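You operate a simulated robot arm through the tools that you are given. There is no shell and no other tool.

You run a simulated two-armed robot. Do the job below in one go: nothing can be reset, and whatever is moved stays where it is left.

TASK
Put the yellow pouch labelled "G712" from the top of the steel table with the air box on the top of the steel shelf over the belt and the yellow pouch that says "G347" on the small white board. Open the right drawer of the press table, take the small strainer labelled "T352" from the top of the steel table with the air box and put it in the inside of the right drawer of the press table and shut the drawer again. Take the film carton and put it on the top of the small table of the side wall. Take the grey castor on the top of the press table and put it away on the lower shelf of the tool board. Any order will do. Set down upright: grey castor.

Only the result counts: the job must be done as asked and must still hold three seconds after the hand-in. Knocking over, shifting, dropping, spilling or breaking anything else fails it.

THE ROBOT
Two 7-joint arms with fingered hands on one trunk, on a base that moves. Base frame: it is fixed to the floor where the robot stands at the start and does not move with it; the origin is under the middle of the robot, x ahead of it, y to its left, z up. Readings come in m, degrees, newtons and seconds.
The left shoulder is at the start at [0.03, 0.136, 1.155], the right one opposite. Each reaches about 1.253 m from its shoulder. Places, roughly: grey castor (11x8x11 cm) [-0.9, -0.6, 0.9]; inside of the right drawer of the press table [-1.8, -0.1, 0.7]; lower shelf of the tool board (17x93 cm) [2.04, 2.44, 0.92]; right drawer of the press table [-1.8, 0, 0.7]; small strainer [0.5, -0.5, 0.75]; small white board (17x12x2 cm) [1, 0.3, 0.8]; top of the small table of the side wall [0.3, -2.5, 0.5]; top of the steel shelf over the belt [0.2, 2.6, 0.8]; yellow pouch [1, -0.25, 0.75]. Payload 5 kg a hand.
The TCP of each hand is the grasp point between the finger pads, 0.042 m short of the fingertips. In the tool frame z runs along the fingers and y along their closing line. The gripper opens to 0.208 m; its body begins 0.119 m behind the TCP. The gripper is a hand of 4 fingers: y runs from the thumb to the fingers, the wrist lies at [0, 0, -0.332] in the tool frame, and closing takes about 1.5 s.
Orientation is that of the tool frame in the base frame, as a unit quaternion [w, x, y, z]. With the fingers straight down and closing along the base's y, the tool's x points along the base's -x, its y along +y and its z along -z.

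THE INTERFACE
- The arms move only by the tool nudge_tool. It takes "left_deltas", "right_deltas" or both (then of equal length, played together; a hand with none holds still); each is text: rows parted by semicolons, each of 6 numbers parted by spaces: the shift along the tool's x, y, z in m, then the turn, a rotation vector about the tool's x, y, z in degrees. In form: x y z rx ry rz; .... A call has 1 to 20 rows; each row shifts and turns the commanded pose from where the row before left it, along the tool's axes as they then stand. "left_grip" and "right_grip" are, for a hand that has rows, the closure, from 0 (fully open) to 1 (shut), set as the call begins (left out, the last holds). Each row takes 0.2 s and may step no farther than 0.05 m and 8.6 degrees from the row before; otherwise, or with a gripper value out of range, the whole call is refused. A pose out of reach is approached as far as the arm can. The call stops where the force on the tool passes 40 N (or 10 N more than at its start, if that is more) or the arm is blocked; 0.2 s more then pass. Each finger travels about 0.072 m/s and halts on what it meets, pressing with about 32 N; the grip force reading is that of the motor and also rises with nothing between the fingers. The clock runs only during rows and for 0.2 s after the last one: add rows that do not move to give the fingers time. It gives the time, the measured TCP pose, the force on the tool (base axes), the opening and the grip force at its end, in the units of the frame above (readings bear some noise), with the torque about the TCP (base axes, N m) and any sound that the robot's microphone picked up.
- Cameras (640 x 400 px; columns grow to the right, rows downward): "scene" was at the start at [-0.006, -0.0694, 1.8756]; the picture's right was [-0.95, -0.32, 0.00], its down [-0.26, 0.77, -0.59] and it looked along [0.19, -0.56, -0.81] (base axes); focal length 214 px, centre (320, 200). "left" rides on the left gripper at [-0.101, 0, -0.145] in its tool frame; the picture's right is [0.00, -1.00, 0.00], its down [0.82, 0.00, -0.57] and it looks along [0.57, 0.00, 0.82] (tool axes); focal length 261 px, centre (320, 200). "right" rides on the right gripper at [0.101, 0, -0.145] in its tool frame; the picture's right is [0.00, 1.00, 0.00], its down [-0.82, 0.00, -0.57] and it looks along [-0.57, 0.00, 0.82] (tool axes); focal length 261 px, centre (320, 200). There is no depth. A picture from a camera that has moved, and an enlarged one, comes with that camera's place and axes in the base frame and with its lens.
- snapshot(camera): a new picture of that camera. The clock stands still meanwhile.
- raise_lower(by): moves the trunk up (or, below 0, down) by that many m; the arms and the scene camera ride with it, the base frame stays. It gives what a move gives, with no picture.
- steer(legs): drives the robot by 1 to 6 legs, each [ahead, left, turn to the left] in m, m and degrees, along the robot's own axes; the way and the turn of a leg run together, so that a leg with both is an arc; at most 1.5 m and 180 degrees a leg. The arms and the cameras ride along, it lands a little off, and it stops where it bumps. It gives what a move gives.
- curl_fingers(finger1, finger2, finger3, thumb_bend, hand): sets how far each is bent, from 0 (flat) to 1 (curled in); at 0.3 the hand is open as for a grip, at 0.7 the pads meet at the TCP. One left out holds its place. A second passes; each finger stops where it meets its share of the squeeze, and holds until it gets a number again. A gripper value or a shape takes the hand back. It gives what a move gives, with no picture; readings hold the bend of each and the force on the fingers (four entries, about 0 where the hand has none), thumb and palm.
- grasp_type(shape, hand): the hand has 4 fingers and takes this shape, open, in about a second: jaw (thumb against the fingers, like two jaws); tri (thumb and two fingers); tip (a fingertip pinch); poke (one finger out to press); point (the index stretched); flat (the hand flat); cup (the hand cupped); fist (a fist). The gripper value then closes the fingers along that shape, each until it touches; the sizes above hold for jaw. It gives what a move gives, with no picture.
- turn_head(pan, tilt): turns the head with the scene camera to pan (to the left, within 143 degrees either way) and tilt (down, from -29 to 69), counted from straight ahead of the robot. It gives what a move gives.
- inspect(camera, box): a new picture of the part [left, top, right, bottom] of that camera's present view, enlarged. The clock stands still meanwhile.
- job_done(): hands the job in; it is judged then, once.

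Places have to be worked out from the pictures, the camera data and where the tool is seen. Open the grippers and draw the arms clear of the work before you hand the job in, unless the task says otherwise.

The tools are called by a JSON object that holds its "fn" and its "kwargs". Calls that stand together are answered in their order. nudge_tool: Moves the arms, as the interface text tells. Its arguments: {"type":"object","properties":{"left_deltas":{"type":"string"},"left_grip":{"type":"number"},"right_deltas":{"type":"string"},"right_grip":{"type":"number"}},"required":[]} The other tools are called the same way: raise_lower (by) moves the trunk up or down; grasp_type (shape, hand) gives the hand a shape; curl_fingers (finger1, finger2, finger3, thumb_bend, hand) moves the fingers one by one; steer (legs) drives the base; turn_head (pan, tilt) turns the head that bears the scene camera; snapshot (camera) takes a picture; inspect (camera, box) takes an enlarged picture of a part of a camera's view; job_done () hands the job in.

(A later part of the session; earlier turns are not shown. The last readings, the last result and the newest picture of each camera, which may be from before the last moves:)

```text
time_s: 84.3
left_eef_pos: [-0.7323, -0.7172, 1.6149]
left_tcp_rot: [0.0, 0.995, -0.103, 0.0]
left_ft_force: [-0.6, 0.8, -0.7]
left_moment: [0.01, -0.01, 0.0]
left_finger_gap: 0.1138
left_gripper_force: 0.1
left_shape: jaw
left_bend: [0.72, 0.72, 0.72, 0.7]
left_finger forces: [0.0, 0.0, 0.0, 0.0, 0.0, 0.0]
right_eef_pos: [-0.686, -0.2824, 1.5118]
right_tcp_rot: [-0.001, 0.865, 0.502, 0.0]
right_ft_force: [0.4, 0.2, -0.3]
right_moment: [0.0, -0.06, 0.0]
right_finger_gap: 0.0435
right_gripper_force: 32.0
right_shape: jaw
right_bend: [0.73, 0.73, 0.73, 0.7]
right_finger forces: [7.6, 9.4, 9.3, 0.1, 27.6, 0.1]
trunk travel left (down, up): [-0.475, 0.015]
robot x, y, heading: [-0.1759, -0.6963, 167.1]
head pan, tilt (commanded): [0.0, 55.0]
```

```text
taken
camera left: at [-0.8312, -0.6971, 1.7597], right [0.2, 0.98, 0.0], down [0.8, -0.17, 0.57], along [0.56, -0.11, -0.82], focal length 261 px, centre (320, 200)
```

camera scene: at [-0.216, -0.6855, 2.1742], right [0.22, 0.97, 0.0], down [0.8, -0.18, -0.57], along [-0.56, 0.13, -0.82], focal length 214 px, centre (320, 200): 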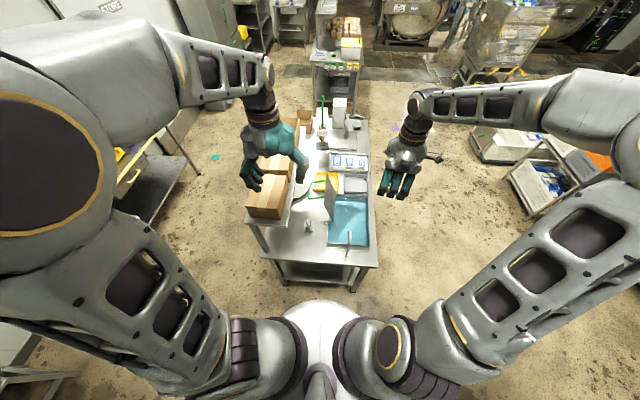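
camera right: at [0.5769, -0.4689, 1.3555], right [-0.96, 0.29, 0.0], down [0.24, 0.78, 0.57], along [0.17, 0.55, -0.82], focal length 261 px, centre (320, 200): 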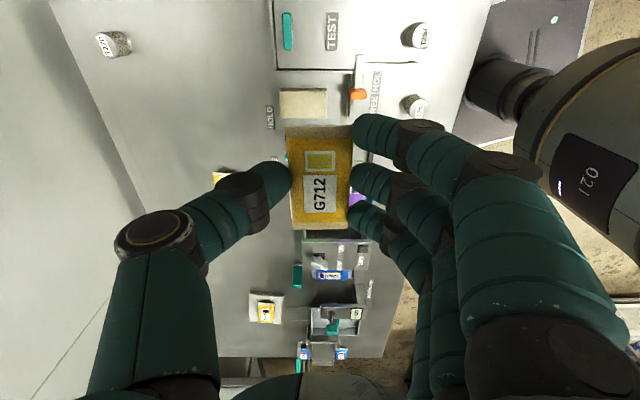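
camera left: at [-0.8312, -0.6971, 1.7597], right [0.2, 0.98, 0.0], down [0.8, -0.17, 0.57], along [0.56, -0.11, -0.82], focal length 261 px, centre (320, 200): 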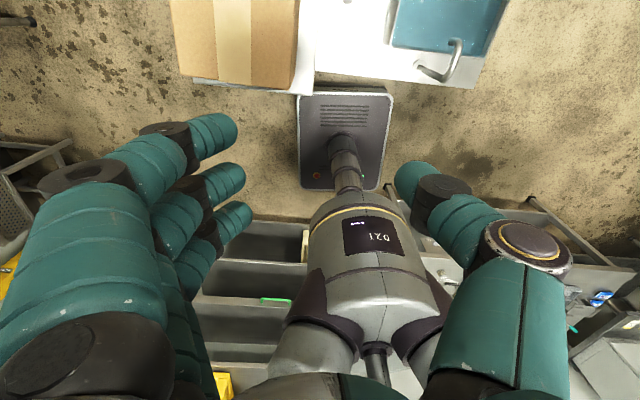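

Now I have a clear view of the table from its end, castor visible near (308, 227). I zoom in.

{"fn": "inspect", "kwargs": {"camera": "scene", "box": [240, 150, 400, 270]}}

{"fn": "inspect", "kwargs": {"camera": "scene", "box": [280, 190, 360, 250]}}

```text
3.33 times, centred on (320, 210) of scene
camera zoom: at [-0.216, -0.6855, 2.1742], right [0.22, 0.97, 0.0], down [0.8, -0.18, -0.57], along [-0.56, 0.13, -0.82], focal length 715 px, centre (320, 167)
```

zoom: 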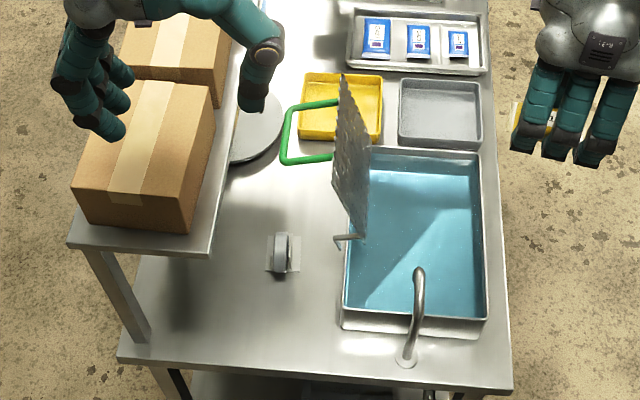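

```text
6.67 times, centred on (320, 220) of scene
camera zoom: at [-0.216, -0.6855, 2.1742], right [0.22, 0.97, 0.0], down [0.8, -0.18, -0.57], along [-0.56, 0.13, -0.82], focal length 1430 px, centre (320, 67)
```

zoom: 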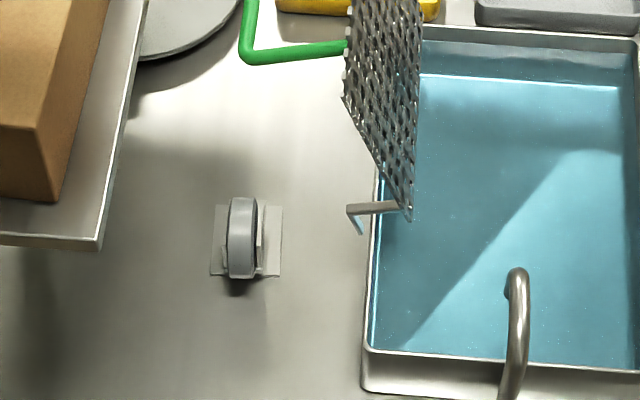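

Castor and surroundings are clear: wheel axle runs across, the panel is to the right and the overhead shelf to the left. I back up 0.18 m for arm room, then tilt the left hand 45° forward and bring it to a pre-grasp point in front of the castor.

{"fn": "steer", "kwargs": {"legs": [[-0.18, 0, 0]]}}

{"fn": "nudge_tool", "kwargs": {"left_deltas": "0 0 0 0 -7.5 0; 0 0 0 0 -7.5 0; 0 0 0 0 -7.5 0; 0 0 0 0 -7.5 0; 0 0 0 0 -7.5 0; 0 0 0 0 -7.5 0; 0.0263 -0.0079 0.0357 0 0 0; 0.0263 -0.0079 0.0357 0 0 0; 0.0263 -0.0079 0.0357 0 0 0; 0.0263 -0.0079 0.0357 0 0 0; 0.0263 -0.0079 0.0357 0 0 0; 0.0263 -0.0079 0.0357 0 0 0; 0.0263 -0.0079 0.0357 0 0 0; 0.0263 -0.0079 0.0357 0 0 0; 0.0263 -0.0079 0.0357 0 0 0; 0 0 0 0 0 0"}}

{"fn": "snapshot", "kwargs": {"camera": "left"}}

{"fn": "snapshot", "kwargs": {"camera": "scene"}}

```text
time_s: 85.8
left_eef_pos: [-0.5604, -0.7569, 1.614]
left_tcp_rot: [-0.001, 0.994, -0.105, 0.001]
left_ft_force: [-0.8, -0.2, -0.1]
left_moment: [0.0, -0.11, -0.01]
left_finger_gap: 0.1137
left_gripper_force: 0.1
left_shape: jaw
left_bend: [0.72, 0.72, 0.72, 0.7]
left_finger forces: [0.0, 0.1, 0.1, 0.0, 0.1, 0.0]
right_eef_pos: [-0.5127, -0.3214, 1.511]
right_tcp_rot: [0.0, 0.865, 0.502, 0.001]
right_ft_force: [0.2, 0.6, -0.9]
right_moment: [-0.05, -0.14, 0.02]
right_finger_gap: 0.0435
right_gripper_force: 32.5
right_shape: jaw
right_bend: [0.73, 0.73, 0.73, 0.7]
right_finger forces: [7.5, 9.5, 9.5, 0.0, 27.8, 0.1]
trunk travel left (down, up): [-0.475, 0.015]
robot x, y, heading: [-0.0008, -0.7342, 167.2]
head pan, tilt (commanded): [0.0, 55.0]
```

```text
time_s: 89.2
left_eef_pos: [-0.5607, -0.7607, 1.6246]
left_tcp_rot: [-0.045, 0.926, -0.091, -0.363]
left_ft_force: [-0.6, 0.7, 0.7]
left_moment: [0.05, -0.02, 0.01]
left_finger_gap: 0.1145
left_gripper_force: 0.1
left_shape: jaw
left_bend: [0.72, 0.72, 0.72, 0.7]
left_finger forces: [0.0, 0.0, 0.0, 0.0, 0.0, 0.0]
left hand out of reach, approached as far as the arm can: row 6, 7, 8, 9, 10, 11, 12, 13, 14, 15
right_eef_pos: [-0.5115, -0.3212, 1.5122]
right_tcp_rot: [0.0, 0.865, 0.501, 0.0]
right_ft_force: [0.2, -0.9, -0.3]
right_moment: [0.02, -0.04, 0.0]
right_finger_gap: 0.0435
right_gripper_force: 31.7
right_shape: jaw
right_bend: [0.73, 0.73, 0.73, 0.7]
right_finger forces: [7.6, 9.5, 9.4, 0.0, 27.8, 0.0]
trunk travel left (down, up): [-0.475, 0.015]
robot x, y, heading: [0.001, -0.7352, 166.8]
head pan, tilt (commanded): [0.0, 55.0]
```

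```text
taken
camera left: at [-0.5366, -0.7686, 1.7995], right [0.2, 0.98, 0.02], down [0.97, -0.19, -0.14], along [-0.14, 0.05, -0.99], focal length 261 px, centre (320, 200)
```

left: 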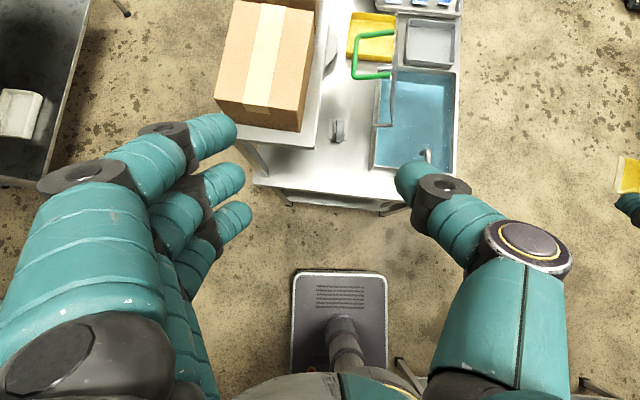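

```text
taken
camera scene: at [-0.0417, -0.726, 2.1742], right [0.23, 0.97, 0.0], down [0.8, -0.18, -0.57], along [-0.56, 0.13, -0.82], focal length 214 px, centre (320, 200)
```

scene: 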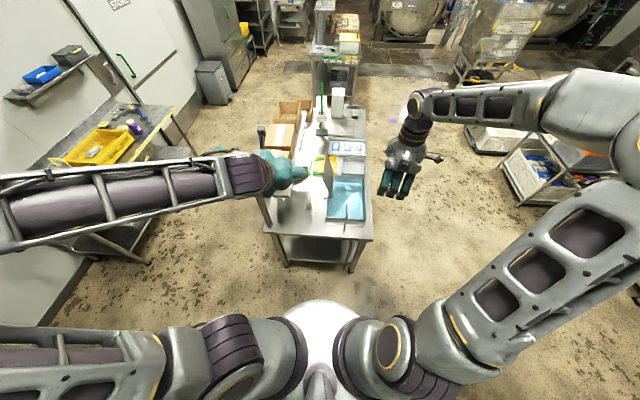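

The arm got stuck near a limit after tilting while high and close. I untilt, go forward and down with the hand vertical first, and will tilt there.

{"fn": "nudge_tool", "kwargs": {"left_deltas": "0 0 0 0 7.2 0; 0 0 0 0 7.2 0; 0 0 0 0 7.2 0; 0 0 0 0 7.2 0; 0 0 0 0 7.2 0; 0 0 0 0 7 0; -0.0138 -0.01 0.04 0 0 0; -0.0138 -0.01 0.04 0 0 0; -0.0138 -0.01 0.04 0 0 0; -0.0138 -0.01 0.04 0 0 0; -0.0138 -0.01 0.04 0 0 0; -0.0138 -0.01 0.04 0 0 0; -0.0138 -0.01 0.04 0 0 0; -0.0138 -0.01 0.04 0 0 0; 0 0 0 0 0 0"}}

{"fn": "snapshot", "kwargs": {"camera": "scene"}}

```text
time_s: 92.4
left_eef_pos: [-0.6644, -0.6585, 1.3047]
left_tcp_rot: [-0.002, 0.994, -0.104, -0.018]
left_ft_force: [1.6, -0.7, 0.3]
left_moment: [0.05, 0.05, 0.02]
left_finger_gap: 0.1143
left_gripper_force: 0.1
left_shape: jaw
left_bend: [0.72, 0.72, 0.72, 0.7]
left_finger forces: [0.0, 0.1, 0.1, 0.0, 0.0, 0.0]
right_eef_pos: [-0.5107, -0.3221, 1.5125]
right_tcp_rot: [0.0, 0.865, 0.501, -0.001]
right_ft_force: [1.1, -0.7, 0.5]
right_moment: [0.07, 0.08, -0.01]
right_finger_gap: 0.0436
right_gripper_force: 32.4
right_shape: jaw
right_bend: [0.73, 0.73, 0.73, 0.7]
right_finger forces: [7.6, 9.5, 9.4, 0.0, 27.7, 0.0]
trunk travel left (down, up): [-0.475, 0.015]
robot x, y, heading: [-0.0004, -0.7361, 167.1]
head pan, tilt (commanded): [0.0, 55.0]
```

```text
taken
camera scene: at [-0.0401, -0.7269, 2.1743], right [0.23, 0.97, 0.0], down [0.8, -0.18, -0.57], along [-0.56, 0.13, -0.82], focal length 214 px, centre (320, 200)
```

scene: 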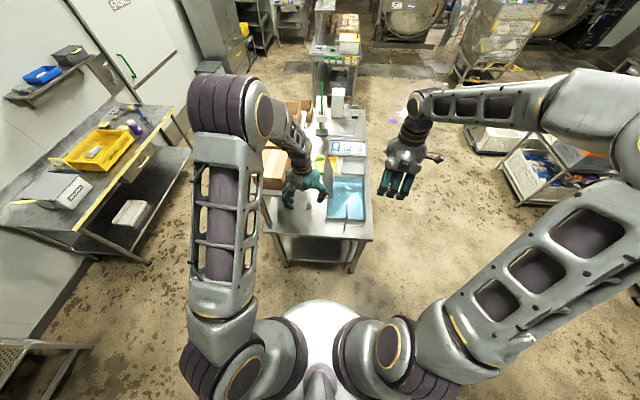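

That worked. Now I tilt forward while moving ahead and down toward a pre-grasp point 25 cm short of the castor along the tool axis.

{"fn": "nudge_tool", "kwargs": {"left_deltas": "-0.0085 0.0007 0.035 0 -7.2 0; -0.004 0.0007 0.0358 0 -7.2 0; 0.0006 0.0007 0.036 0 -7.2 0; 0.0052 0.0007 0.0357 0 -7.2 0; 0.0097 0.0007 0.0347 0 -7.2 0; 0.014 0.0007 0.0332 0 -7.2 0; 0 0 0 0 0 0"}}

{"fn": "snapshot", "kwargs": {"camera": "left"}}

{"fn": "inspect", "kwargs": {"camera": "scene", "box": [230, 130, 390, 250]}}

```text
time_s: 93.2
left_eef_pos: [-0.6877, -0.6348, 1.2191]
left_tcp_rot: [-0.025, 0.977, -0.111, -0.181]
left_ft_force: [12.3, 21.0, 3.5]
left_moment: [-1.43, 0.8, 0.36]
left_finger_gap: 0.1108
left_gripper_force: 0.2
left_shape: jaw
left_bend: [0.72, 0.72, 0.72, 0.7]
left_finger forces: [23.1, 0.0, 0.0, 0.0, 0.0, 0.0]
right_eef_pos: [-0.5099, -0.3184, 1.511]
right_tcp_rot: [0.002, 0.866, 0.501, 0.001]
right_ft_force: [-1.5, -0.2, -0.8]
right_moment: [0.09, -0.11, 0.0]
right_finger_gap: 0.0435
right_gripper_force: 32.0
right_shape: jaw
right_bend: [0.73, 0.73, 0.73, 0.7]
right_finger forces: [7.6, 9.5, 9.3, 0.0, 27.8, 0.0]
trunk travel left (down, up): [-0.475, 0.015]
robot x, y, heading: [0.0004, -0.7351, 166.6]
head pan, tilt (commanded): [0.0, 55.0]
stopped in row 3 (left hand): the force on the tool passed its limit at 47 N (the readings are from after the stop); the commanded pose is now the measured one
```

```text
taken
camera left: at [-0.7298, -0.6282, 1.3904], right [0.22, 0.97, 0.01], down [0.95, -0.22, 0.24], along [0.24, -0.04, -0.97], focal length 261 px, centre (320, 200)
```

left: 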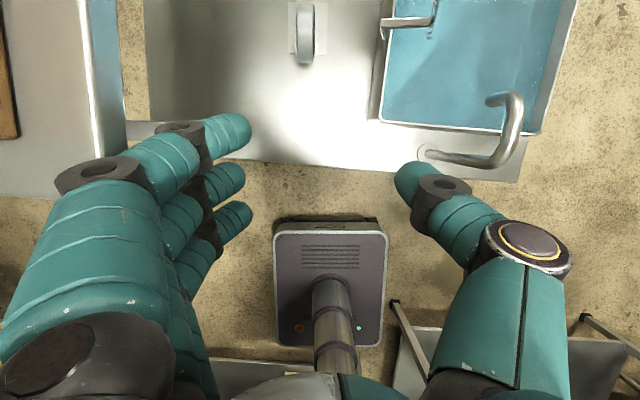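

```text
3.33 times, centred on (310, 190) of scene
camera zoom: at [-0.0415, -0.7225, 2.1741], right [0.23, 0.97, 0.0], down [0.8, -0.19, -0.57], along [-0.56, 0.13, -0.82], focal length 715 px, centre (353, 233)
```

zoom: 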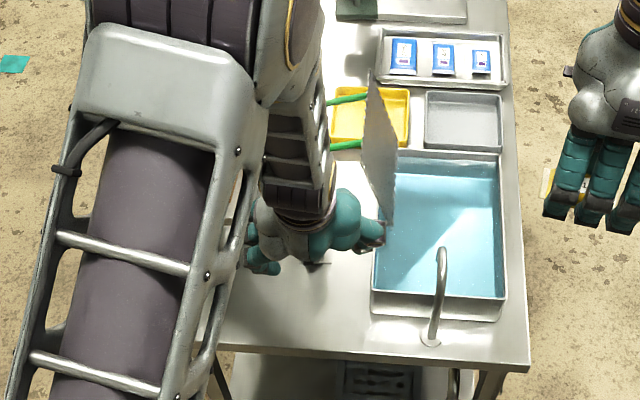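

The index finger touched the corner of the overhead shelf (fixed, nothing moved). I back off to the robot's side and right, narrow the hand to about 8 cm, and look again.

{"fn": "nudge_tool", "kwargs": {"left_deltas": "0.028 -0.02 -0.0107 0 0 0; 0.037 0 -0.014 0 0 0; 0.02 0 -0.01 0 0 0; 0 0 0 0 0 0; 0 0 0 0 0 0", "left_grip": 0.62}}

{"fn": "snapshot", "kwargs": {"camera": "left"}}

{"fn": "snapshot", "kwargs": {"camera": "scene"}}

```text
time_s: 94.4
left_eef_pos: [-0.5947, -0.6426, 1.222]
left_tcp_rot: [-0.024, 0.977, -0.109, -0.181]
left_ft_force: [0.0, 0.0, 0.3]
left_moment: [0.04, -0.02, -0.01]
left_finger_gap: 0.0794
left_gripper_force: 0.1
left_shape: jaw
left_bend: [0.73, 0.73, 0.73, 0.7]
left_finger forces: [0.0, 0.0, 0.0, 0.0, 0.0, 0.0]
right_eef_pos: [-0.5108, -0.3204, 1.5113]
right_tcp_rot: [0.0, 0.866, 0.501, 0.0]
right_ft_force: [-0.1, 0.3, -0.7]
right_moment: [0.04, 0.05, -0.01]
right_finger_gap: 0.0435
right_gripper_force: 31.8
right_shape: jaw
right_bend: [0.73, 0.73, 0.73, 0.7]
right_finger forces: [7.6, 9.6, 9.4, 0.0, 27.9, 0.0]
trunk travel left (down, up): [-0.475, 0.015]
robot x, y, heading: [0.002, -0.7352, 166.8]
head pan, tilt (commanded): [0.0, 55.0]
```

```text
taken
camera left: at [-0.6364, -0.6349, 1.3931], right [0.22, 0.98, 0.01], down [0.95, -0.21, 0.24], along [0.24, -0.04, -0.97], focal length 261 px, centre (320, 200)
```

left: 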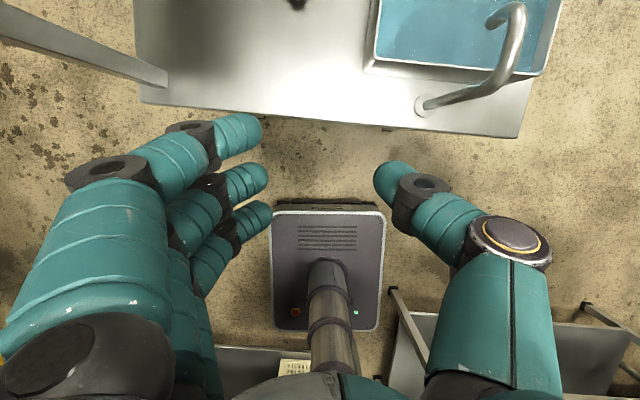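

```text
taken
camera scene: at [-0.0408, -0.7253, 2.1742], right [0.23, 0.97, 0.0], down [0.8, -0.19, -0.57], along [-0.56, 0.13, -0.82], focal length 214 px, centre (320, 200)
```

scene: 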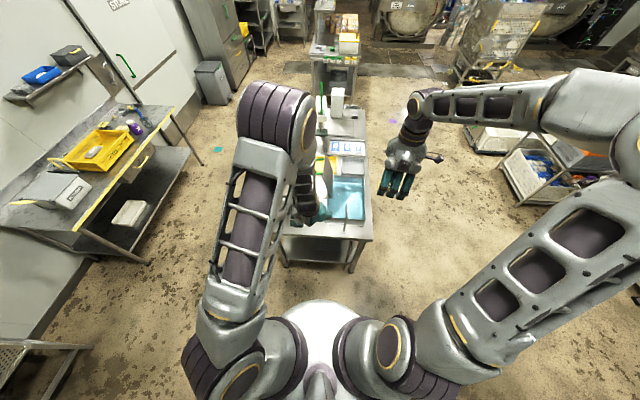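

Free again. I keep the 21° tilt and take a lower path: down in front of the shelf end first, then forward beneath shelf level.

{"fn": "nudge_tool", "kwargs": {"left_deltas": "0.0123 0.0068 0.0375 0 0 0; 0.0123 0.0068 0.0375 0 0 0; 0.0123 0.0068 0.0375 0 0 0; 0.0123 0.0068 0.0375 0 0 0; 0.0123 0.0068 0.0375 0 0 0; 0 0 0 0 0 0"}}

{"fn": "snapshot", "kwargs": {"camera": "left"}}

{"fn": "inspect", "kwargs": {"camera": "scene", "box": [230, 130, 390, 250]}}

```text
time_s: 95.8
left_eef_pos: [-0.6128, -0.6705, 1.0217]
left_tcp_rot: [-0.023, 0.977, -0.109, -0.181]
left_ft_force: [0.6, -0.8, 0.1]
left_moment: [-0.03, 0.06, 0.01]
left_finger_gap: 0.0794
left_gripper_force: 0.0
left_shape: jaw
left_bend: [0.73, 0.73, 0.73, 0.7]
left_finger forces: [0.1, 0.0, 0.0, 0.0, 0.0, 0.0]
right_eef_pos: [-0.5094, -0.3189, 1.5127]
right_tcp_rot: [0.0, 0.865, 0.501, 0.0]
right_ft_force: [1.2, 0.2, -0.4]
right_moment: [-0.06, 0.09, 0.02]
right_finger_gap: 0.0432
right_gripper_force: 32.2
right_shape: jaw
right_bend: [0.73, 0.73, 0.73, 0.7]
right_finger forces: [7.6, 9.5, 9.3, 0.0, 27.7, 0.1]
trunk travel left (down, up): [-0.475, 0.015]
robot x, y, heading: [0.0034, -0.7358, 166.9]
head pan, tilt (commanded): [0.0, 55.0]
```

```text
taken
camera left: at [-0.6538, -0.6629, 1.1932], right [0.22, 0.98, 0.01], down [0.95, -0.21, 0.24], along [0.23, -0.04, -0.97], focal length 261 px, centre (320, 200)
```

left: 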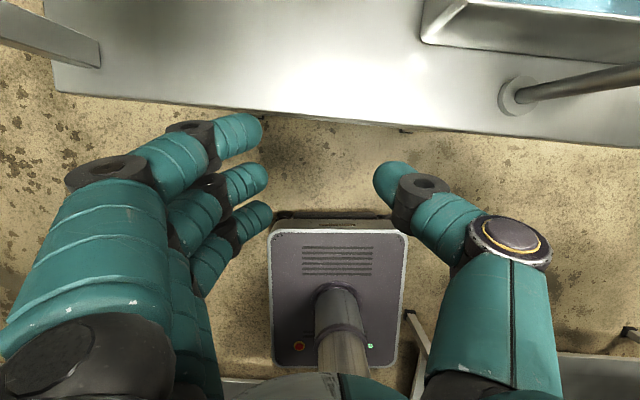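

```text
3.33 times, centred on (310, 190) of scene
camera zoom: at [-0.0395, -0.7239, 2.1743], right [0.23, 0.97, 0.0], down [0.8, -0.19, -0.57], along [-0.56, 0.13, -0.82], focal length 715 px, centre (353, 233)
```

zoom: 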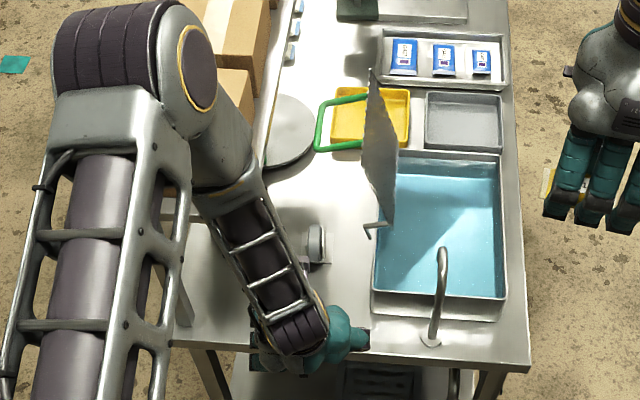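

The castor stands ahead, unhindered. I move forward 20 cm at this height and check the view.

{"fn": "nudge_tool", "kwargs": {"left_deltas": "-0.038 0 0.0148 0 0 0; -0.038 0 0.0148 0 0 0; -0.038 0 0.0148 0 0 0; -0.038 0 0.0148 0 0 0; -0.038 0 0.0148 0 0 0; 0 0 0 0 0 0"}}

{"fn": "snapshot", "kwargs": {"camera": "left"}}

{"fn": "inspect", "kwargs": {"camera": "scene", "box": [230, 130, 390, 250]}}

```text
time_s: 97.2
left_eef_pos: [-0.8147, -0.6261, 1.0226]
left_tcp_rot: [-0.023, 0.977, -0.109, -0.181]
left_ft_force: [-1.1, -1.1, 0.0]
left_moment: [0.09, 0.03, -0.03]
left_finger_gap: 0.0795
left_gripper_force: 0.1
left_shape: jaw
left_bend: [0.73, 0.73, 0.73, 0.7]
left_finger forces: [0.1, 0.0, 0.0, 0.0, 0.0, 0.0]
right_eef_pos: [-0.5106, -0.3215, 1.5126]
right_tcp_rot: [0.0, 0.866, 0.501, 0.0]
right_ft_force: [-0.7, -0.4, -0.5]
right_moment: [0.06, 0.0, -0.02]
right_finger_gap: 0.0433
right_gripper_force: 32.1
right_shape: jaw
right_bend: [0.73, 0.73, 0.73, 0.7]
right_finger forces: [7.6, 9.7, 9.4, 0.1, 27.8, 0.0]
trunk travel left (down, up): [-0.475, 0.015]
robot x, y, heading: [-0.0004, -0.7347, 166.8]
head pan, tilt (commanded): [0.0, 55.0]
```

```text
taken
camera left: at [-0.8565, -0.6186, 1.1941], right [0.22, 0.98, 0.01], down [0.95, -0.21, 0.24], along [0.24, -0.04, -0.97], focal length 261 px, centre (320, 200)
```

left: 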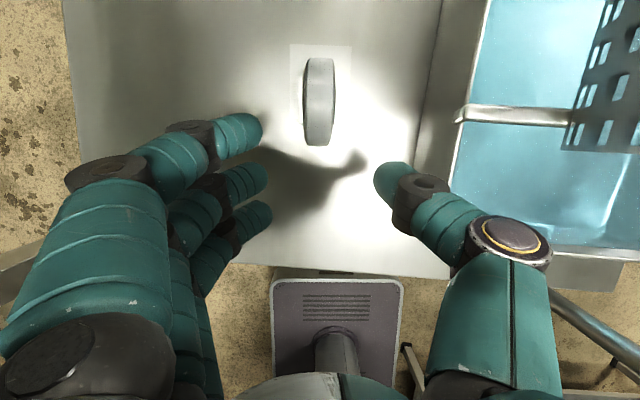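

```text
3.33 times, centred on (310, 190) of scene
camera zoom: at [-0.0408, -0.7265, 2.1743], right [0.23, 0.97, 0.0], down [0.8, -0.19, -0.57], along [-0.56, 0.13, -0.82], focal length 715 px, centre (353, 233)
```

zoom: 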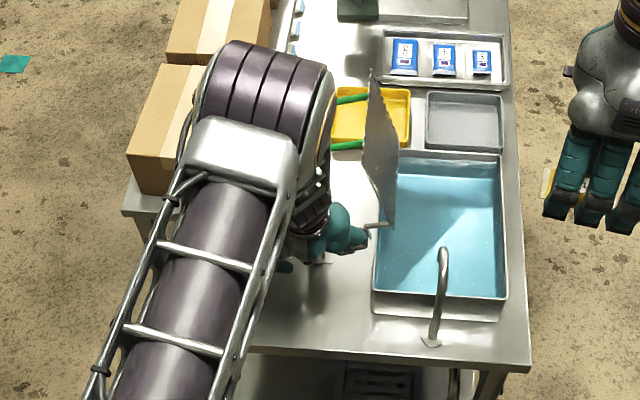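

The wheel is centred between thumb and fingers in the left camera (at ≈[-0.889, -0.609]). I shift 3.5 cm forward and descend half the way, then check.

{"fn": "nudge_tool", "kwargs": {"left_deltas": "-0.035 0 0.005 0 0 0; 0 0 0.025 0 0 0; 0 0 0.025 0 0 0; 0 0 0.015 0 0 0; 0 0 0 0 0 0"}}

{"fn": "snapshot", "kwargs": {"camera": "left"}}

```text
time_s: 98.4
left_eef_pos: [-0.8688, -0.6154, 0.9699]
left_tcp_rot: [-0.023, 0.977, -0.109, -0.181]
left_ft_force: [-0.2, -0.2, 0.0]
left_moment: [0.05, 0.0, 0.0]
left_finger_gap: 0.0797
left_gripper_force: 0.1
left_shape: jaw
left_bend: [0.73, 0.73, 0.73, 0.7]
left_finger forces: [0.0, 0.0, 0.1, 0.0, 0.0, 0.0]
right_eef_pos: [-0.5105, -0.3212, 1.5126]
right_tcp_rot: [0.0, 0.866, 0.501, 0.0]
right_ft_force: [0.2, -0.8, -0.1]
right_moment: [0.06, 0.03, 0.0]
right_finger_gap: 0.0433
right_gripper_force: 32.0
right_shape: jaw
right_bend: [0.73, 0.73, 0.73, 0.7]
right_finger forces: [7.4, 9.6, 9.4, 0.1, 27.7, 0.0]
trunk travel left (down, up): [-0.475, 0.015]
robot x, y, heading: [-0.0016, -0.7307, 166.8]
head pan, tilt (commanded): [0.0, 55.0]
```

```text
taken
camera left: at [-0.9097, -0.6076, 1.1414], right [0.22, 0.98, 0.01], down [0.95, -0.21, 0.24], along [0.24, -0.04, -0.97], focal length 261 px, centre (320, 200)
```

left: 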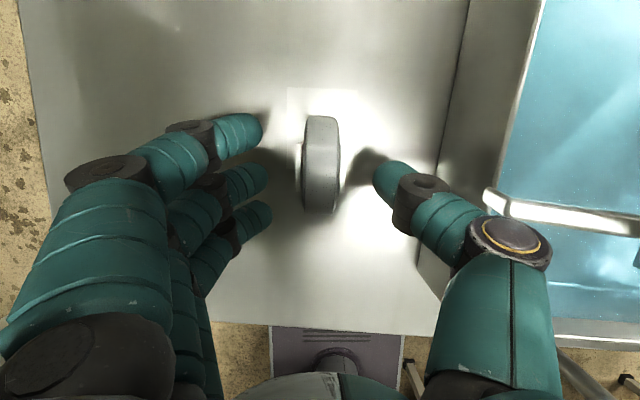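

Good alignment. I descend the remaining ~5 cm and close on the castor.

{"fn": "nudge_tool", "kwargs": {"left_deltas": "0 0 0.02 0 0 0; 0 0 0.02 0 0 0; 0 0 0.008 0 0 0; 0 0 0 0 0 0"}}

{"fn": "snapshot", "kwargs": {"camera": "left"}}

```text
time_s: 99.4
left_eef_pos: [-0.8831, -0.6106, 0.9234]
left_tcp_rot: [-0.024, 0.977, -0.109, -0.18]
left_ft_force: [0.4, -0.4, 0.2]
left_moment: [0.01, 0.0, 0.0]
left_finger_gap: 0.079
left_gripper_force: 0.0
left_shape: jaw
left_bend: [0.73, 0.73, 0.73, 0.7]
left_finger forces: [0.0, 0.0, 0.0, 0.0, 0.0, 0.0]
right_eef_pos: [-0.51, -0.3209, 1.5113]
right_tcp_rot: [0.0, 0.865, 0.501, -0.001]
right_ft_force: [0.1, -0.6, -0.1]
right_moment: [-0.01, 0.02, -0.02]
right_finger_gap: 0.0432
right_gripper_force: 31.8
right_shape: jaw
right_bend: [0.73, 0.73, 0.73, 0.7]
right_finger forces: [7.5, 9.5, 9.3, 0.1, 27.9, 0.1]
trunk travel left (down, up): [-0.475, 0.015]
robot x, y, heading: [0.0017, -0.7334, 166.9]
head pan, tilt (commanded): [0.0, 55.0]
```

```text
taken
camera left: at [-0.9253, -0.603, 1.0952], right [0.22, 0.98, 0.01], down [0.95, -0.21, 0.24], along [0.24, -0.04, -0.97], focal length 261 px, centre (320, 200)
```

left: 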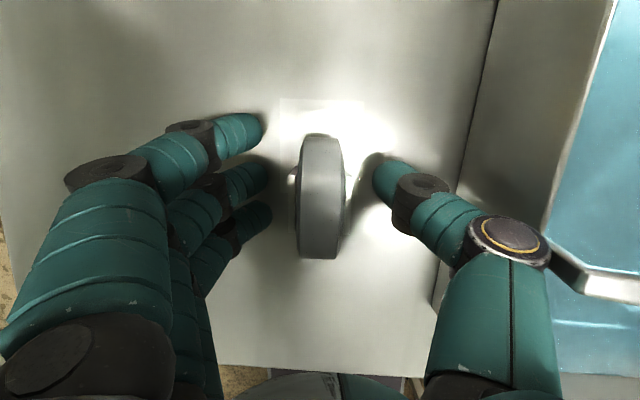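

The wheel is well between the pads; I close the left hand.

{"fn": "nudge_tool", "kwargs": {"left_deltas": "0 0 0 0 0 0; 0 0 0 0 0 0; 0 0 0 0 0 0; 0 0 0 0 0 0; 0 0 0 0 0 0; 0 0 0 0 0 0; 0 0 0 0 0 0", "left_grip": 0.97}}

{"fn": "snapshot", "kwargs": {"camera": "left"}}

```text
time_s: 101.0
left_eef_pos: [-0.8846, -0.6105, 0.9232]
left_tcp_rot: [-0.024, 0.977, -0.109, -0.181]
left_ft_force: [-0.1, -0.4, -0.7]
left_moment: [-0.09, 0.07, 0.02]
left_finger_gap: 0.0325
left_gripper_force: 32.1
left_shape: jaw
left_bend: [0.72, 0.73, 0.73, 0.7]
left_finger forces: [9.8, 9.6, 8.0, 0.0, 28.2, 0.0]
right_eef_pos: [-0.5101, -0.3205, 1.5108]
right_tcp_rot: [0.0, 0.865, 0.501, 0.0]
right_ft_force: [-0.1, -0.4, -0.6]
right_moment: [0.01, 0.0, 0.01]
right_finger_gap: 0.0432
right_gripper_force: 31.1
right_shape: jaw
right_bend: [0.73, 0.73, 0.73, 0.7]
right_finger forces: [7.5, 9.6, 9.4, 0.0, 27.8, 0.0]
trunk travel left (down, up): [-0.475, 0.015]
robot x, y, heading: [0.0014, -0.7362, 166.8]
head pan, tilt (commanded): [0.0, 55.0]
```

```text
taken
camera left: at [-0.9253, -0.6028, 1.0951], right [0.22, 0.98, 0.01], down [0.95, -0.21, 0.24], along [0.24, -0.04, -0.97], focal length 261 px, centre (320, 200)
```

left: 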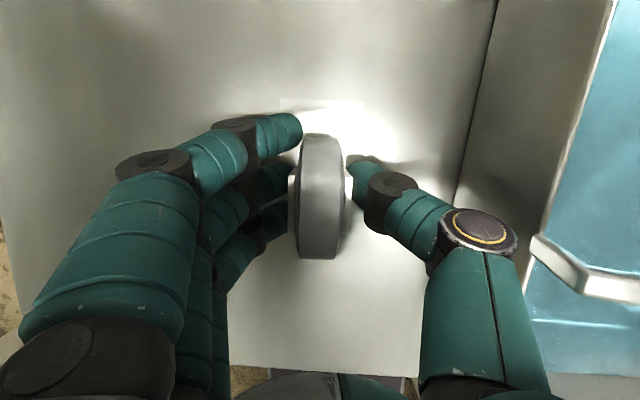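

Castor gripped on all fingers (gap 3.25 cm). I lift it 10 cm straight up and check.

{"fn": "nudge_tool", "kwargs": {"left_deltas": "-0.0072 0 -0.0187 0 0 0; -0.0108 0 -0.028 0 0 0; -0.0108 0 -0.028 0 0 0; -0.0072 0 -0.0187 0 0 0; 0 0 0 0 0 0"}}

{"fn": "snapshot", "kwargs": {"camera": "left"}}

```text
time_s: 102.2
left_eef_pos: [-0.886, -0.6113, 1.0249]
left_tcp_rot: [-0.023, 0.978, -0.108, -0.179]
left_ft_force: [-1.1, 0.1, -4.1]
left_moment: [-0.04, -0.08, 0.02]
left_finger_gap: 0.0326
left_gripper_force: 31.5
left_shape: jaw
left_bend: [0.72, 0.73, 0.73, 0.7]
left_finger forces: [9.7, 9.7, 8.3, 0.0, 28.1, 0.1]
right_eef_pos: [-0.5109, -0.3191, 1.5123]
right_tcp_rot: [0.0, 0.865, 0.501, 0.0]
right_ft_force: [-0.5, -0.6, -0.6]
right_moment: [-0.01, -0.03, 0.02]
right_finger_gap: 0.0435
right_gripper_force: 31.9
right_shape: jaw
right_bend: [0.73, 0.73, 0.73, 0.7]
right_finger forces: [7.5, 9.6, 9.4, 0.0, 27.9, 0.0]
trunk travel left (down, up): [-0.475, 0.015]
robot x, y, heading: [-0.0018, -0.734, 167.0]
head pan, tilt (commanded): [0.0, 55.0]
```

```text
taken
camera left: at [-0.9262, -0.6025, 1.1967], right [0.22, 0.98, 0.01], down [0.95, -0.21, 0.24], along [0.24, -0.04, -0.97], focal length 261 px, centre (320, 200)
```

left: 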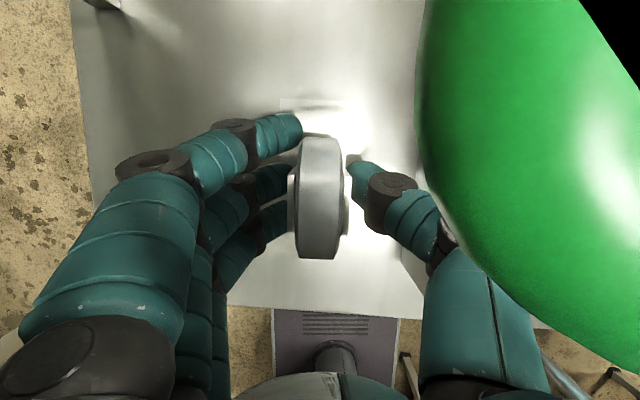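

Lifted (weight ≈ 4 N). The green lid handle is close to the camera, so I withdraw straight back along the path I came.

{"fn": "nudge_tool", "kwargs": {"left_deltas": "0.038 0 -0.0146 0 0 0; 0.038 0 -0.0146 0 0 0; 0.038 0 -0.0146 0 0 0; 0.038 0 -0.0146 0 0 0; 0.038 0 -0.0146 0 0 0; 0.038 0 -0.0146 0 0 0; 0.038 0 -0.0146 0 0 0; 0 0 0 0 0 0"}}

{"fn": "snapshot", "kwargs": {"camera": "left"}}

{"fn": "snapshot", "kwargs": {"camera": "scene"}}

```text
time_s: 104.0
left_eef_pos: [-0.608, -0.6711, 1.0273]
left_tcp_rot: [-0.023, 0.977, -0.108, -0.18]
left_ft_force: [-0.5, 0.4, -4.2]
left_moment: [-0.02, -0.07, 0.03]
left_finger_gap: 0.0325
left_gripper_force: 32.0
left_shape: jaw
left_bend: [0.72, 0.73, 0.73, 0.7]
left_finger forces: [10.1, 9.4, 8.6, 0.0, 27.8, 0.1]
right_eef_pos: [-0.5101, -0.3197, 1.5111]
right_tcp_rot: [0.001, 0.866, 0.501, 0.0]
right_ft_force: [-0.3, 0.4, -1.9]
right_moment: [-0.04, -0.05, 0.03]
right_finger_gap: 0.0434
right_gripper_force: 31.9
right_shape: jaw
right_bend: [0.73, 0.73, 0.73, 0.7]
right_finger forces: [7.6, 9.7, 9.4, 0.0, 27.8, 0.1]
trunk travel left (down, up): [-0.475, 0.015]
robot x, y, heading: [0.0005, -0.7334, 166.9]
head pan, tilt (commanded): [0.0, 55.0]
```

```text
taken
camera left: at [-0.6491, -0.6632, 1.1987], right [0.22, 0.98, 0.01], down [0.95, -0.21, 0.24], along [0.24, -0.04, -0.97], focal length 261 px, centre (320, 200)
```

left: 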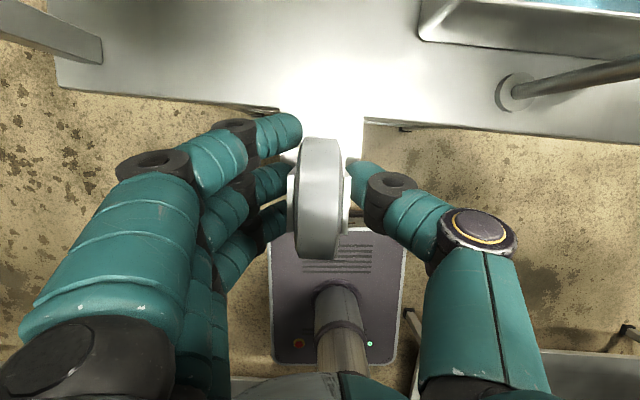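

```text
taken
camera scene: at [-0.0426, -0.7238, 2.1741], right [0.23, 0.97, 0.0], down [0.8, -0.19, -0.57], along [-0.56, 0.13, -0.82], focal length 214 px, centre (320, 200)
```

scene: 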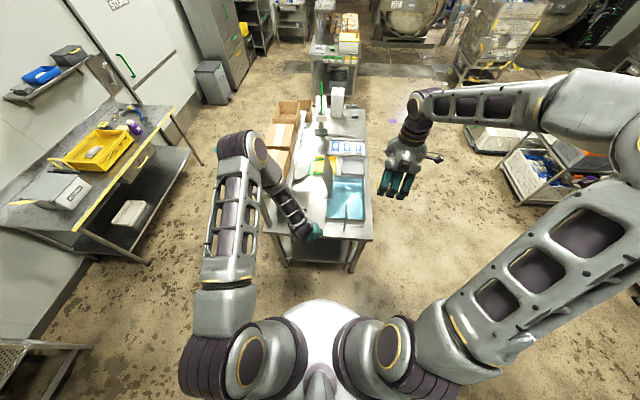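

Castor is out. I zoom in with the scene camera to check its attitude and then plan the drive.

{"fn": "inspect", "kwargs": {"camera": "scene", "box": [270, 200, 350, 260]}}

{"fn": "inspect", "kwargs": {"camera": "left", "box": [240, 110, 400, 280]}}

```text
6.67 times, centred on (310, 230) of scene
camera zoom: at [-0.0426, -0.7238, 2.1741], right [0.23, 0.97, 0.0], down [0.8, -0.19, -0.57], along [-0.56, 0.13, -0.82], focal length 1430 px, centre (387, 0)
```

zoom: 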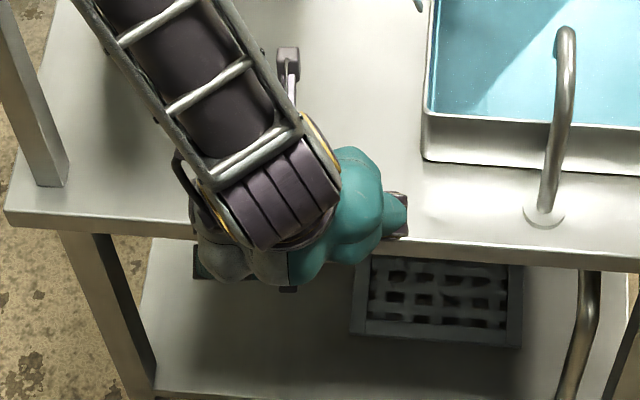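

```text
2.35 times, centred on (320, 195) of left
camera zoom: at [-0.6491, -0.6632, 1.1987], right [0.22, 0.98, 0.01], down [0.95, -0.21, 0.24], along [0.24, -0.04, -0.97], focal length 613 px, centre (320, 212)
```

zoom: 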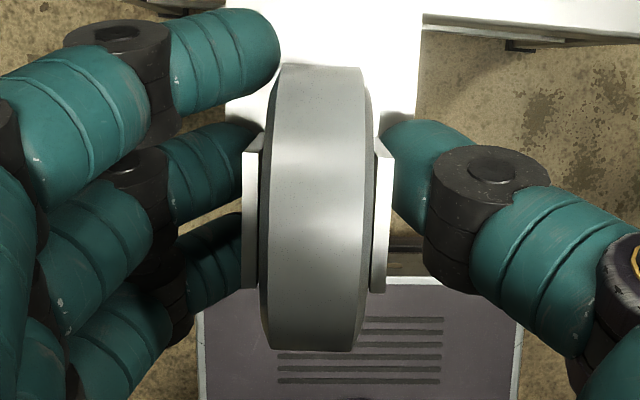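

The castor is held by its fork plates. I raise the left hand 20 cm, then turn right to face the open floor, sidestep and drive out between the tables.

{"fn": "nudge_tool", "kwargs": {"left_deltas": "-0.0158 0 -0.041 0 0 0; -0.0158 0 -0.041 0 0 0; -0.0158 0 -0.041 0 0 0; -0.0158 0 -0.041 0 0 0; -0.0158 0 -0.041 0 0 0; 0 0 0 0 0 0"}}

{"fn": "steer", "kwargs": {"legs": [[0, 0, -92]]}}

{"fn": "turn_head", "kwargs": {"pan": 0, "tilt": 45}}

{"fn": "snapshot", "kwargs": {"camera": "scene"}}

{"fn": "snapshot", "kwargs": {"camera": "left"}}

```text
time_s: 105.4
left_eef_pos: [-0.6085, -0.6732, 1.2418]
left_tcp_rot: [-0.024, 0.977, -0.108, -0.18]
left_ft_force: [-1.2, -0.1, -5.6]
left_moment: [0.03, -0.11, -0.02]
left_finger_gap: 0.0325
left_gripper_force: 32.2
left_shape: jaw
left_bend: [0.72, 0.73, 0.73, 0.7]
left_finger forces: [10.6, 9.6, 8.9, 0.0, 27.8, 0.0]
right_eef_pos: [-0.5107, -0.3206, 1.5116]
right_tcp_rot: [0.001, 0.866, 0.5, 0.002]
right_ft_force: [-0.8, -1.2, -0.9]
right_moment: [0.06, -0.14, 0.04]
right_finger_gap: 0.0431
right_gripper_force: 32.2
right_shape: jaw
right_bend: [0.73, 0.73, 0.73, 0.7]
right_finger forces: [7.5, 9.7, 9.3, 0.0, 27.7, 0.0]
trunk travel left (down, up): [-0.475, 0.015]
robot x, y, heading: [0.0017, -0.734, 167.0]
head pan, tilt (commanded): [0.0, 55.0]
```

```text
time_s: 109.7
left_eef_pos: [0.0816, -0.1312, 1.2425]
left_tcp_rot: [0.146, -0.601, 0.778, 0.109]
left_ft_force: [0.7, 0.9, -4.1]
left_moment: [-0.05, 0.0, 0.0]
left_finger_gap: 0.0321
left_gripper_force: 31.8
left_shape: jaw
left_bend: [0.72, 0.73, 0.73, 0.7]
left_finger forces: [10.8, 9.4, 8.8, 0.1, 27.6, 0.0]
right_eef_pos: [0.4313, -0.2385, 1.5117]
right_tcp_rot: [0.0, 0.962, -0.274, -0.001]
right_ft_force: [0.7, -0.1, -0.8]
right_moment: [0.0, 0.01, 0.0]
right_finger_gap: 0.0432
right_gripper_force: 32.1
right_shape: jaw
right_bend: [0.73, 0.73, 0.73, 0.7]
right_finger forces: [7.3, 9.4, 9.2, 0.1, 27.2, 0.0]
trunk travel left (down, up): [-0.475, 0.015]
robot x, y, heading: [0.0011, -0.7384, 75.1]
head pan, tilt (commanded): [0.0, 55.0]
```

```text
time_s: 110.4
left_eef_pos: [0.0817, -0.1308, 1.2422]
left_tcp_rot: [0.146, -0.601, 0.778, 0.109]
left_ft_force: [-0.6, 0.3, -5.0]
left_moment: [-0.03, 0.03, 0.02]
left_finger_gap: 0.0318
left_gripper_force: 31.6
left_shape: jaw
left_bend: [0.72, 0.73, 0.73, 0.7]
left_finger forces: [10.9, 9.4, 8.7, 0.0, 27.5, 0.0]
right_eef_pos: [0.4314, -0.2389, 1.5124]
right_tcp_rot: [0.0, 0.962, -0.274, 0.0]
right_ft_force: [0.2, 0.2, -1.4]
right_moment: [-0.02, 0.01, -0.03]
right_finger_gap: 0.0434
right_gripper_force: 31.8
right_shape: jaw
right_bend: [0.73, 0.73, 0.73, 0.7]
right_finger forces: [7.4, 9.3, 9.2, 0.0, 27.3, 0.0]
trunk travel left (down, up): [-0.475, 0.015]
robot x, y, heading: [0.0011, -0.7348, 74.8]
head pan, tilt (commanded): [0.0, 45.0]
```

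```text
taken
camera scene: at [0.0142, -0.6844, 2.1876], right [0.97, -0.26, 0.0], down [-0.18, -0.68, -0.71], along [0.18, 0.68, -0.71], focal length 214 px, centre (320, 200)
```

scene: 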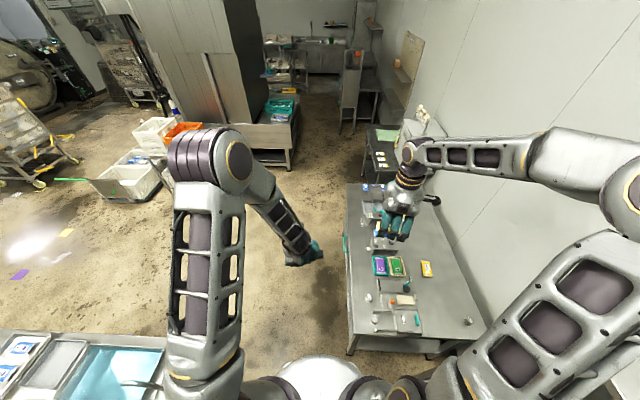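

```text
taken
camera left: at [0.0912, -0.0893, 1.4135], right [0.97, -0.25, 0.01], down [-0.24, -0.94, 0.24], along [-0.05, -0.23, -0.97], focal length 261 px, centre (320, 200)
```

left: 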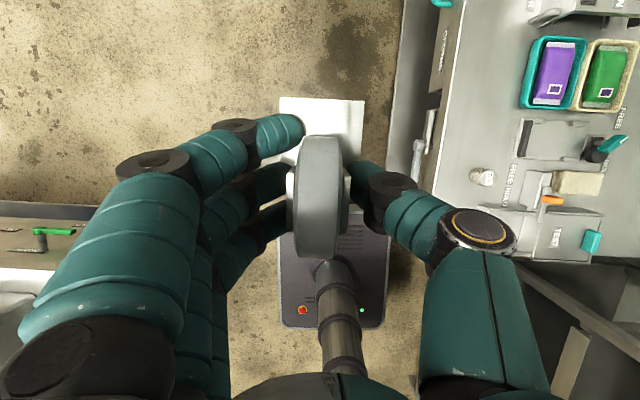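

Clear view of the way out. I sidestep left 0.22 m and drive ahead 1.3 m between the tables.

{"fn": "steer", "kwargs": {"legs": [[0, 0.22, 0], [1.3, 0, 0]]}}

{"fn": "snapshot", "kwargs": {"camera": "scene"}}

```text
time_s: 118.2
left_eef_pos: [0.2379, 1.1635, 1.2424]
left_tcp_rot: [0.148, -0.592, 0.785, 0.107]
left_ft_force: [-0.1, -0.3, -3.9]
left_moment: [-0.06, 0.06, -0.01]
left_finger_gap: 0.0319
left_gripper_force: 32.4
left_shape: jaw
left_bend: [0.72, 0.73, 0.73, 0.7]
left_finger forces: [10.9, 9.6, 9.0, 0.0, 27.8, 0.0]
right_eef_pos: [0.5853, 1.0444, 1.5121]
right_tcp_rot: [0.001, 0.958, -0.286, 0.0]
right_ft_force: [0.6, 0.2, -1.4]
right_moment: [0.01, -0.02, 0.02]
right_finger_gap: 0.0433
right_gripper_force: 32.1
right_shape: jaw
right_bend: [0.73, 0.73, 0.73, 0.7]
right_finger forces: [7.4, 9.4, 9.3, 0.1, 27.4, 0.0]
trunk travel left (down, up): [-0.475, 0.015]
robot x, y, heading: [0.1394, 0.5578, 73.4]
head pan, tilt (commanded): [0.0, 45.0]
```

```text
taken
camera scene: at [0.1565, 0.6114, 2.1876], right [0.96, -0.28, 0.0], down [-0.2, -0.68, -0.71], along [0.2, 0.68, -0.71], focal length 214 px, centre (320, 200)
```

scene: 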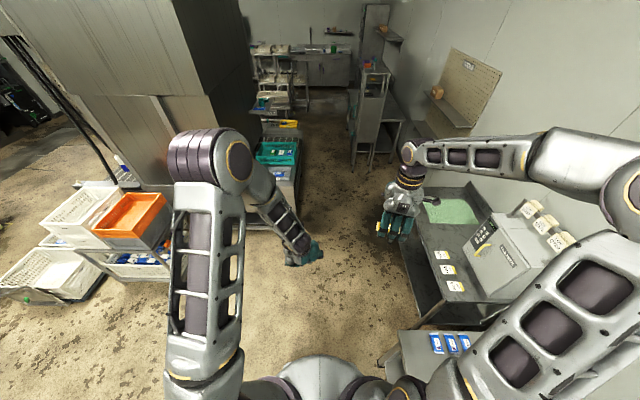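

I zoom on the belt end with the teal crate and on the tool board.

{"fn": "inspect", "kwargs": {"camera": "scene", "box": [220, 90, 340, 240]}}

{"fn": "inspect", "kwargs": {"camera": "scene", "box": [380, 30, 540, 150]}}

```text
2.67 times, centred on (280, 165) of scene
camera zoom: at [0.1565, 0.6114, 2.1876], right [0.96, -0.28, 0.0], down [-0.2, -0.68, -0.71], along [0.2, 0.68, -0.71], focal length 572 px, centre (427, 293)
```

zoom: 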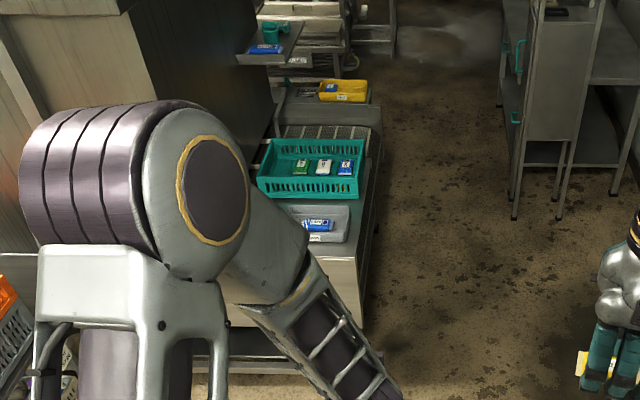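

```text
3.33 times, centred on (460, 90) of scene
camera zoom: at [0.1565, 0.6114, 2.1876], right [0.96, -0.28, 0.0], down [-0.2, -0.68, -0.71], along [0.2, 0.68, -0.71], focal length 715 px, centre (-147, 567)
```

zoom: 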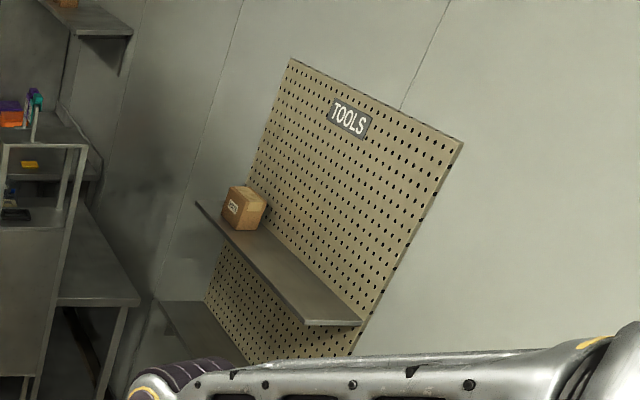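

The belt bench with the teal crate and grey tray is about 2 m ahead-left; the tool board has a lower shelf under the one with the carton. I drive nearer to the belt for a better look.

{"fn": "steer", "kwargs": {"legs": [[0.75, 0.1, 0]]}}

{"fn": "turn_head", "kwargs": {"pan": 10, "tilt": 45}}

{"fn": "snapshot", "kwargs": {"camera": "scene"}}

{"fn": "snapshot", "kwargs": {"camera": "right"}}

```text
time_s: 122.2
left_eef_pos: [0.3585, 1.8951, 1.2435]
left_tcp_rot: [0.148, -0.589, 0.787, 0.106]
left_ft_force: [-0.4, 0.3, -4.4]
left_moment: [-0.04, 0.05, -0.04]
left_finger_gap: 0.0321
left_gripper_force: 32.1
left_shape: jaw
left_bend: [0.72, 0.73, 0.73, 0.7]
left_finger forces: [10.8, 9.5, 8.9, 0.1, 27.8, 0.0]
right_eef_pos: [0.7053, 1.7761, 1.5108]
right_tcp_rot: [0.0, 0.957, -0.289, 0.0]
right_ft_force: [0.3, -0.3, -0.1]
right_moment: [-0.03, 0.0, 0.04]
right_finger_gap: 0.0433
right_gripper_force: 32.3
right_shape: jaw
right_bend: [0.73, 0.73, 0.73, 0.7]
right_finger forces: [7.6, 9.4, 9.3, 0.0, 27.4, 0.1]
trunk travel left (down, up): [-0.475, 0.015]
robot x, y, heading: [0.2592, 1.2925, 73.1]
head pan, tilt (commanded): [0.0, 45.0]
```

```text
time_s: 122.9
left_eef_pos: [0.3586, 1.8962, 1.2427]
left_tcp_rot: [0.147, -0.589, 0.787, 0.106]
left_ft_force: [0.8, 0.4, -4.8]
left_moment: [-0.09, 0.0, -0.01]
left_finger_gap: 0.032
left_gripper_force: 32.2
left_shape: jaw
left_bend: [0.72, 0.73, 0.73, 0.7]
left_finger forces: [10.8, 9.5, 9.0, 0.0, 27.8, 0.0]
right_eef_pos: [0.7051, 1.7774, 1.5112]
right_tcp_rot: [0.001, 0.957, -0.289, 0.0]
right_ft_force: [0.1, 0.5, -1.2]
right_moment: [-0.04, 0.04, -0.01]
right_finger_gap: 0.0431
right_gripper_force: 32.3
right_shape: jaw
right_bend: [0.73, 0.73, 0.73, 0.7]
right_finger forces: [7.4, 9.4, 9.2, 0.1, 27.3, 0.0]
trunk travel left (down, up): [-0.475, 0.015]
robot x, y, heading: [0.2589, 1.2939, 73.2]
head pan, tilt (commanded): [10.0, 45.0]
```

```text
taken
camera scene: at [0.26, 1.3483, 2.1876], right [0.99, -0.12, 0.0], down [-0.08, -0.7, -0.71], along [0.08, 0.7, -0.71], focal length 214 px, centre (320, 200)
```

scene: 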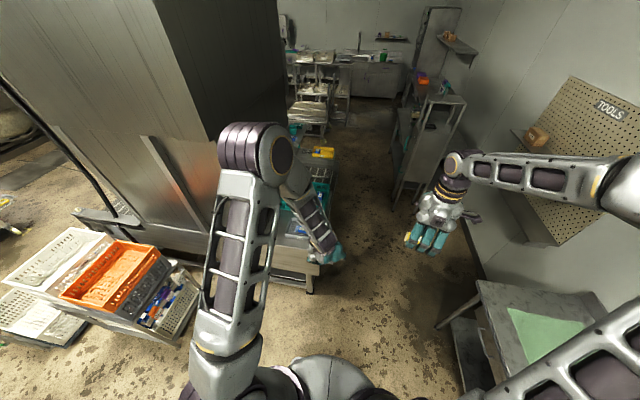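

```text
taken
camera right: at [0.7893, 1.7208, 1.6545], right [-0.56, -0.83, 0.0], down [-0.68, 0.46, 0.57], along [-0.47, 0.32, -0.82], focal length 261 px, centre (320, 200)
```

right: 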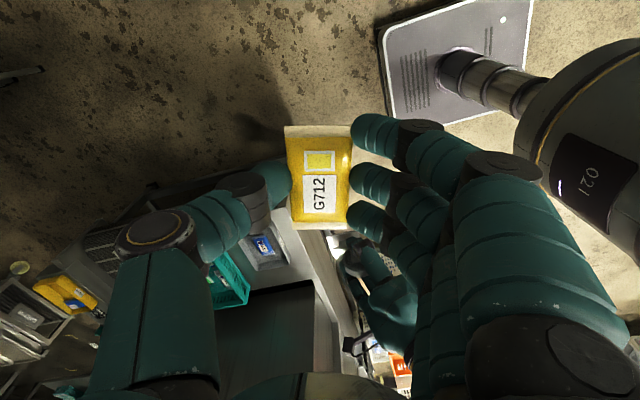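

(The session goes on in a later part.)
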